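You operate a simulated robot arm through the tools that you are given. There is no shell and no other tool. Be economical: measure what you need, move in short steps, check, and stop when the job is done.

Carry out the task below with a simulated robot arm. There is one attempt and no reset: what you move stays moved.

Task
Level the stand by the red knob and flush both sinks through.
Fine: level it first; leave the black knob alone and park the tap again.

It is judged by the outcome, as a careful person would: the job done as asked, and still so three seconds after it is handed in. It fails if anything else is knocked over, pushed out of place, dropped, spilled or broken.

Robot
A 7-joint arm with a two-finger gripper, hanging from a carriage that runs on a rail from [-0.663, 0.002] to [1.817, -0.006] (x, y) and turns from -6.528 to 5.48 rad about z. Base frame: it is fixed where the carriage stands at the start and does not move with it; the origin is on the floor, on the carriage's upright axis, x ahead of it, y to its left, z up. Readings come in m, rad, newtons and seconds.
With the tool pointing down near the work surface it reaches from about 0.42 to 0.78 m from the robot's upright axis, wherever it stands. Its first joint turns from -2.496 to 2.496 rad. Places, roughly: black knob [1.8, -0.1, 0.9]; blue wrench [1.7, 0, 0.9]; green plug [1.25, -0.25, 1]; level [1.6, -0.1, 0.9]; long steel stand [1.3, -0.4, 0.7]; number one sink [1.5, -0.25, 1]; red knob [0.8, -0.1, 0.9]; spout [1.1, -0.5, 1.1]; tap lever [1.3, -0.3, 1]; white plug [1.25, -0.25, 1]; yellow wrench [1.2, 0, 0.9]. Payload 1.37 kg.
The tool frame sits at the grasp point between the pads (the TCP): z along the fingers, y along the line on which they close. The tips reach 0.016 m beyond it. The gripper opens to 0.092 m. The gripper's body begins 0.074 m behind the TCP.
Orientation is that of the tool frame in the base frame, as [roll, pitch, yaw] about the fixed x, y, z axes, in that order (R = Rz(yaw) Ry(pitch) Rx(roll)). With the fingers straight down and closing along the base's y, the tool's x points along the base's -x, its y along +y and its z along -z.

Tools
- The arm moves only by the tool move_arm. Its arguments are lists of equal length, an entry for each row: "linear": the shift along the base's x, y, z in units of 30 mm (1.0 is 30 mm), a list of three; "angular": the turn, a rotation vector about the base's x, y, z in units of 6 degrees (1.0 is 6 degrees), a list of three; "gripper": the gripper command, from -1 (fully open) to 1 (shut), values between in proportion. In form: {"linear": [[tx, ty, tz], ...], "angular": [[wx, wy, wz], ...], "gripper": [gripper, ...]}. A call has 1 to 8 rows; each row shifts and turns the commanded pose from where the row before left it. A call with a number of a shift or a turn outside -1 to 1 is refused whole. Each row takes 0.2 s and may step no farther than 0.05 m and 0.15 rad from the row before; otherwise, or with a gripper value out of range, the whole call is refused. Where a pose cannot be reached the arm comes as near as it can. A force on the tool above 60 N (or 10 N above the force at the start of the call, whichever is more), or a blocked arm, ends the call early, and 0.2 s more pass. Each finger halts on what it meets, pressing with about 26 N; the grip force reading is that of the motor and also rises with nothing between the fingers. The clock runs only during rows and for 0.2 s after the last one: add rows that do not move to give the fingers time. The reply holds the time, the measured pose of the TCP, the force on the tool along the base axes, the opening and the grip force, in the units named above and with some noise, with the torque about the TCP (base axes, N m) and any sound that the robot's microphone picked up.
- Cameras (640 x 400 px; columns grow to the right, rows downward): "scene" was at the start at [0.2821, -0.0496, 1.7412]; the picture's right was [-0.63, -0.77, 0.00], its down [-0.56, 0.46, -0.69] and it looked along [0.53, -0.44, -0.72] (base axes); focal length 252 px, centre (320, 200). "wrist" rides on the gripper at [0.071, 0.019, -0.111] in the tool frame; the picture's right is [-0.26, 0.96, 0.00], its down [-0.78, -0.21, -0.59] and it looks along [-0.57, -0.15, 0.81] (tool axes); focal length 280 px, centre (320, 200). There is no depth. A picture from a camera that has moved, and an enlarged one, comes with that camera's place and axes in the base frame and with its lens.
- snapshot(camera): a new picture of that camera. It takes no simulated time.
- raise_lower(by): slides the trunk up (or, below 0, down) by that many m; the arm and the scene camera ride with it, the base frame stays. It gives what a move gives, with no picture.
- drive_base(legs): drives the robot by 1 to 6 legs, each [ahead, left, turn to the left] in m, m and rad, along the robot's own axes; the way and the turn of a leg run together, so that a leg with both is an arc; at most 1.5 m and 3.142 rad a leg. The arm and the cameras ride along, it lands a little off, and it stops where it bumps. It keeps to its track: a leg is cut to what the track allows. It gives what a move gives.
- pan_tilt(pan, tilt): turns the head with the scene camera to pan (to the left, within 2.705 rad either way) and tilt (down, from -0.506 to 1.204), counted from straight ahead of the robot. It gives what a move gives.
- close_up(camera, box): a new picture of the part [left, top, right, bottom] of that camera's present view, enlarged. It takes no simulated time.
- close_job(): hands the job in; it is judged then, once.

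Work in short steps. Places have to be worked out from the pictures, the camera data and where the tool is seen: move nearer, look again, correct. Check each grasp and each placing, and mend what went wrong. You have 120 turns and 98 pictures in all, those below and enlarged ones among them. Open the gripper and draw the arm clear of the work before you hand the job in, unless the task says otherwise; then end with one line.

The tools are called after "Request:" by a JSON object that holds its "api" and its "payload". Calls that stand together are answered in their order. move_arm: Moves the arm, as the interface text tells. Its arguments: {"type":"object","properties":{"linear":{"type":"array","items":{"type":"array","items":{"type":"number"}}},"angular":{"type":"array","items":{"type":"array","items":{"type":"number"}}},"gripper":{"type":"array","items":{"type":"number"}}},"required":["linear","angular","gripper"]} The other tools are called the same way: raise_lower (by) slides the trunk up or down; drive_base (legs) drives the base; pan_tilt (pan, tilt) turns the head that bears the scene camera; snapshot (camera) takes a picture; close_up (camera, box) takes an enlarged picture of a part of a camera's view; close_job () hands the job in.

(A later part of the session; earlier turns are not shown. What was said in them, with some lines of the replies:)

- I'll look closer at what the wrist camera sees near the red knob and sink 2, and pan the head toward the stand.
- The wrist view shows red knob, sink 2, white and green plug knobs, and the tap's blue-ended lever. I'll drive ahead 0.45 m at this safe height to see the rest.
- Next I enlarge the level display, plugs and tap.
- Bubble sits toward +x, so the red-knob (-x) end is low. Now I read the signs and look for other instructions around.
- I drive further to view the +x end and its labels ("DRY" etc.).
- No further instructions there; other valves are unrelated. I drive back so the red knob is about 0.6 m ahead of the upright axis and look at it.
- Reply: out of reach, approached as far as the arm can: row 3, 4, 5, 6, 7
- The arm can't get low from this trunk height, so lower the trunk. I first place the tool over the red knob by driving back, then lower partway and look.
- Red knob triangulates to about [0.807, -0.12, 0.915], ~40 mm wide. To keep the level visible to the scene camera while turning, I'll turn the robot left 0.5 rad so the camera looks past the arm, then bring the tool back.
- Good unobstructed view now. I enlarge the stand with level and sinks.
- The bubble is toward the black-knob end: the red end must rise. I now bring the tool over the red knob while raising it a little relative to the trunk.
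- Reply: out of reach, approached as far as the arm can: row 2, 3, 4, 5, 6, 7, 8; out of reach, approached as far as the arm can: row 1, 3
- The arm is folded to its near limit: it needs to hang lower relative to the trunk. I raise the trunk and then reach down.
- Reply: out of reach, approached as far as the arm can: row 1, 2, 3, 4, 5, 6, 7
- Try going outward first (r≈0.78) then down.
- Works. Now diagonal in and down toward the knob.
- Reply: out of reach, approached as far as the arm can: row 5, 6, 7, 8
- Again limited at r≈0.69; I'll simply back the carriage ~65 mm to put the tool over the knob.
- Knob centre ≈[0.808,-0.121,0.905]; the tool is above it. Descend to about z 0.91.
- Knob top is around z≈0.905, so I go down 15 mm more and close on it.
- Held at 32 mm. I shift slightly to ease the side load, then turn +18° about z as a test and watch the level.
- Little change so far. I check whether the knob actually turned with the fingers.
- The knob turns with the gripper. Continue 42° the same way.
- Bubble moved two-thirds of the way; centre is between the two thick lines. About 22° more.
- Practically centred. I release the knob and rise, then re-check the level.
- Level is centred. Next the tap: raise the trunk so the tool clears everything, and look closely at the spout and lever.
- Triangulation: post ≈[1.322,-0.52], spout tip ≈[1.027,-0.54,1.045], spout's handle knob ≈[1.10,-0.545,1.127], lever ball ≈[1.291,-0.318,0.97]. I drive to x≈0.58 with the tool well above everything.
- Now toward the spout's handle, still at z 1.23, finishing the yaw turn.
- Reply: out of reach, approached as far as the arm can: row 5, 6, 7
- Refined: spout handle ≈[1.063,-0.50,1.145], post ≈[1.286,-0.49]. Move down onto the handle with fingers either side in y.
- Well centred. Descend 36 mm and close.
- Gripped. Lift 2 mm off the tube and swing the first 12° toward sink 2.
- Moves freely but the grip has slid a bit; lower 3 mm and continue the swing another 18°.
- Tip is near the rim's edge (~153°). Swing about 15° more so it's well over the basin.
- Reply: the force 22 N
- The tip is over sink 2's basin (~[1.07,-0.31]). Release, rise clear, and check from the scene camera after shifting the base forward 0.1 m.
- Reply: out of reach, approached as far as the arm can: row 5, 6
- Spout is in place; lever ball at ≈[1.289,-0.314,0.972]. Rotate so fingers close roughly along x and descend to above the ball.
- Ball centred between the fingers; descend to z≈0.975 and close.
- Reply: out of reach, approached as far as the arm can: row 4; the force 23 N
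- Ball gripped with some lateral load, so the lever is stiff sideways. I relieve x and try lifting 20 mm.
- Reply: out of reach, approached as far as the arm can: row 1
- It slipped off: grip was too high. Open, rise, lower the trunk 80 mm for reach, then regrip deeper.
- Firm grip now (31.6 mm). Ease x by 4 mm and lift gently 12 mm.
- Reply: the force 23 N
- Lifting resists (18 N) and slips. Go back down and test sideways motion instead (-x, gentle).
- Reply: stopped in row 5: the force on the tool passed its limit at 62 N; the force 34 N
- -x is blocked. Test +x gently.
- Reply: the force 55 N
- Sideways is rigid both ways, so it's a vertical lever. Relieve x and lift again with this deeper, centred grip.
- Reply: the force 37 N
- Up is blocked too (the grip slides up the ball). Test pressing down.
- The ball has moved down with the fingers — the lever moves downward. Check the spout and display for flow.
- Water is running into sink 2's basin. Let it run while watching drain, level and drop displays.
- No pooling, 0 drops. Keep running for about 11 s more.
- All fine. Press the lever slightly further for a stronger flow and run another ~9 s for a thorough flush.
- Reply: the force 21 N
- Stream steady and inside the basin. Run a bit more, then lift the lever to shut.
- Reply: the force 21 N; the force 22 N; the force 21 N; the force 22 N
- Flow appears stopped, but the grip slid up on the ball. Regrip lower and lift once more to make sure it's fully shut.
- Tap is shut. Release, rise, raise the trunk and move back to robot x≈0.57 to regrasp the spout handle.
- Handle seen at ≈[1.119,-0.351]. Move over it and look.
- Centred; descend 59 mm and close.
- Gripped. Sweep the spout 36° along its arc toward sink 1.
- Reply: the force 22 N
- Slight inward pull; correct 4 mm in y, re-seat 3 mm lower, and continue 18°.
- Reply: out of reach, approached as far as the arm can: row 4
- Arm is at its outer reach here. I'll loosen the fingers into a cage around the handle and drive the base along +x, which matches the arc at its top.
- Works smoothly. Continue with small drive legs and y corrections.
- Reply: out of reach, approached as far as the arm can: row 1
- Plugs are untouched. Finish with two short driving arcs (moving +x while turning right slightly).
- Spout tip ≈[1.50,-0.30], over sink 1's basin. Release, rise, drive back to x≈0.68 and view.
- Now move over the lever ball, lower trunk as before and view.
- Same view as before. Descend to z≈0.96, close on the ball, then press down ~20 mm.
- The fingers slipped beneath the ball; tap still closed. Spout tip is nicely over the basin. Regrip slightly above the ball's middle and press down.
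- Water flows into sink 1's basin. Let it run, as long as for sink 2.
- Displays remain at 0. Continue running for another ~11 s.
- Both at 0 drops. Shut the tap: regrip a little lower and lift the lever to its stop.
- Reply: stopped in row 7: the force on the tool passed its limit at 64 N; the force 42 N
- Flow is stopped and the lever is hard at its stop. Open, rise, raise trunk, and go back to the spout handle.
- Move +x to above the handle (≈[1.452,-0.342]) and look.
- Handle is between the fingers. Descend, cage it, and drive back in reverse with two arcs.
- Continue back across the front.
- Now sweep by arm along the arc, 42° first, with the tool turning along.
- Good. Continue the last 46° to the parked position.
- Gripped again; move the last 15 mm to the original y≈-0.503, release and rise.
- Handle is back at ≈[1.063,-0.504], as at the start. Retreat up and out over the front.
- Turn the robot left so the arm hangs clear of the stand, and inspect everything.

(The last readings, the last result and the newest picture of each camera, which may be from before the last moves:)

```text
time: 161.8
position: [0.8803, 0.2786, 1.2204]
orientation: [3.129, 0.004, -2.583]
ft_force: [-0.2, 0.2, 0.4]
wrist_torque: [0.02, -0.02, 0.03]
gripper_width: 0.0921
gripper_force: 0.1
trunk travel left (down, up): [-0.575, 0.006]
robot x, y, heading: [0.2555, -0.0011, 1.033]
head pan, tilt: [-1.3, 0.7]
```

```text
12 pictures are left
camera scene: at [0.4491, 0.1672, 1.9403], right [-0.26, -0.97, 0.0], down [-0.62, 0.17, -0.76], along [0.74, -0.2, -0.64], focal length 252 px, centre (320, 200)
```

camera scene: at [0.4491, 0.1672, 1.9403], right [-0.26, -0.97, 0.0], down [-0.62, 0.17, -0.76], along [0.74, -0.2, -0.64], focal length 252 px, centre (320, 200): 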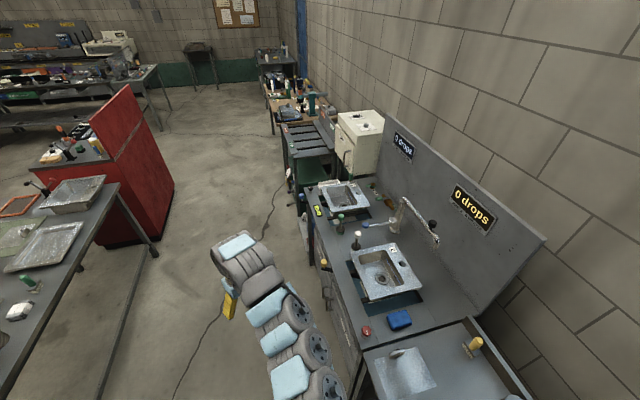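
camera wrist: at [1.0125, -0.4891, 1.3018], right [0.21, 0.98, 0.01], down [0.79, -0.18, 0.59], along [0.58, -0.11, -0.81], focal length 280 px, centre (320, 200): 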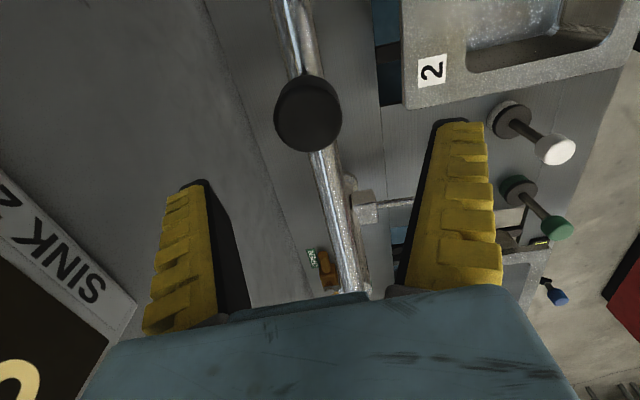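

Request:
{"api": "close_up", "payload": {"camera": "scene", "box": [305, 175, 449, 305]}}

Request:
{"api": "close_up", "payload": {"camera": "scene", "box": [298, 197, 338, 222]}}

Request:
{"api": "close_up", "payload": {"camera": "scene", "box": [380, 125, 500, 215]}}

```text
3.08 times, centred on (377, 240) of scene
camera zoom: at [0.4491, 0.1672, 1.9403], right [-0.26, -0.97, 0.0], down [-0.62, 0.17, -0.76], along [0.74, -0.2, -0.64], focal length 774 px, centre (145, 77)
```

zoom: 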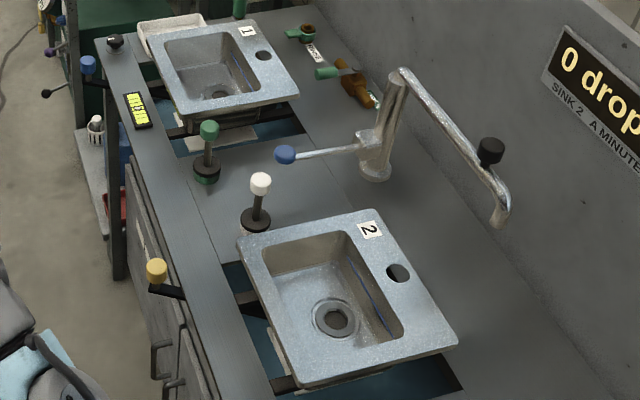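

```text
16.00 times, centred on (318, 210) of scene
camera zoom: at [0.4491, 0.1672, 1.9403], right [-0.26, -0.97, 0.0], down [-0.62, 0.17, -0.76], along [0.74, -0.2, -0.64], focal length 4024 px, centre (352, 48)
```

zoom: 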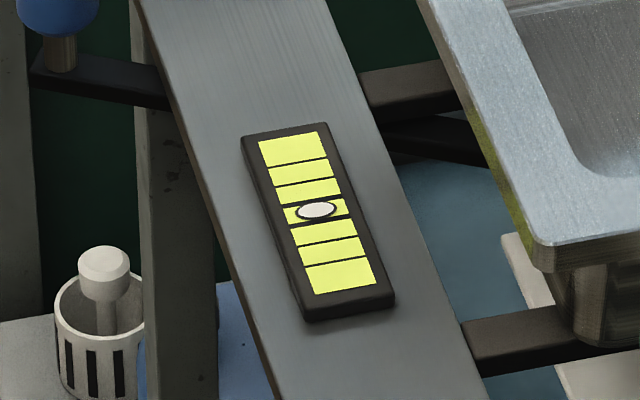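

```text
4.44 times, centred on (440, 170) of scene
camera zoom: at [0.4491, 0.1672, 1.9403], right [-0.26, -0.97, 0.0], down [-0.62, 0.17, -0.76], along [0.74, -0.2, -0.64], focal length 1118 px, centre (-213, 333)
```

zoom: 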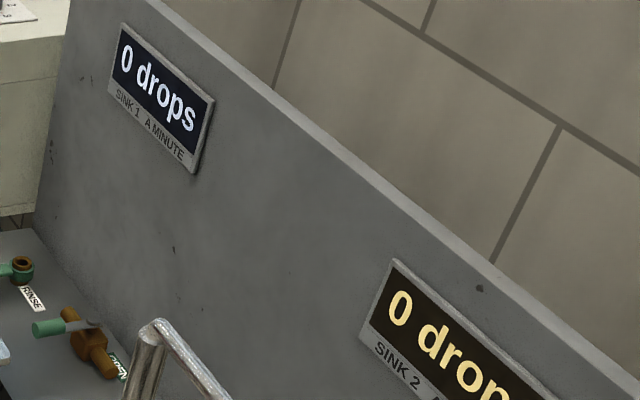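

The level is centred, both drains are clear, the tap is off, and the spout is parked as at the start. The plugs and knobs are untouched and both displays read 0 drops. Handing in.

Request:
{"api": "close_job", "payload": {}}

```text
The job is handed in.
```

I levelled the stand with the red knob alone, then ran tap water through the open drain of each sink for about 20 seconds. The plugs weren't used and the black knob wasn't touched. The tap is shut with its spout parked where it started, and both drip displays read 0.
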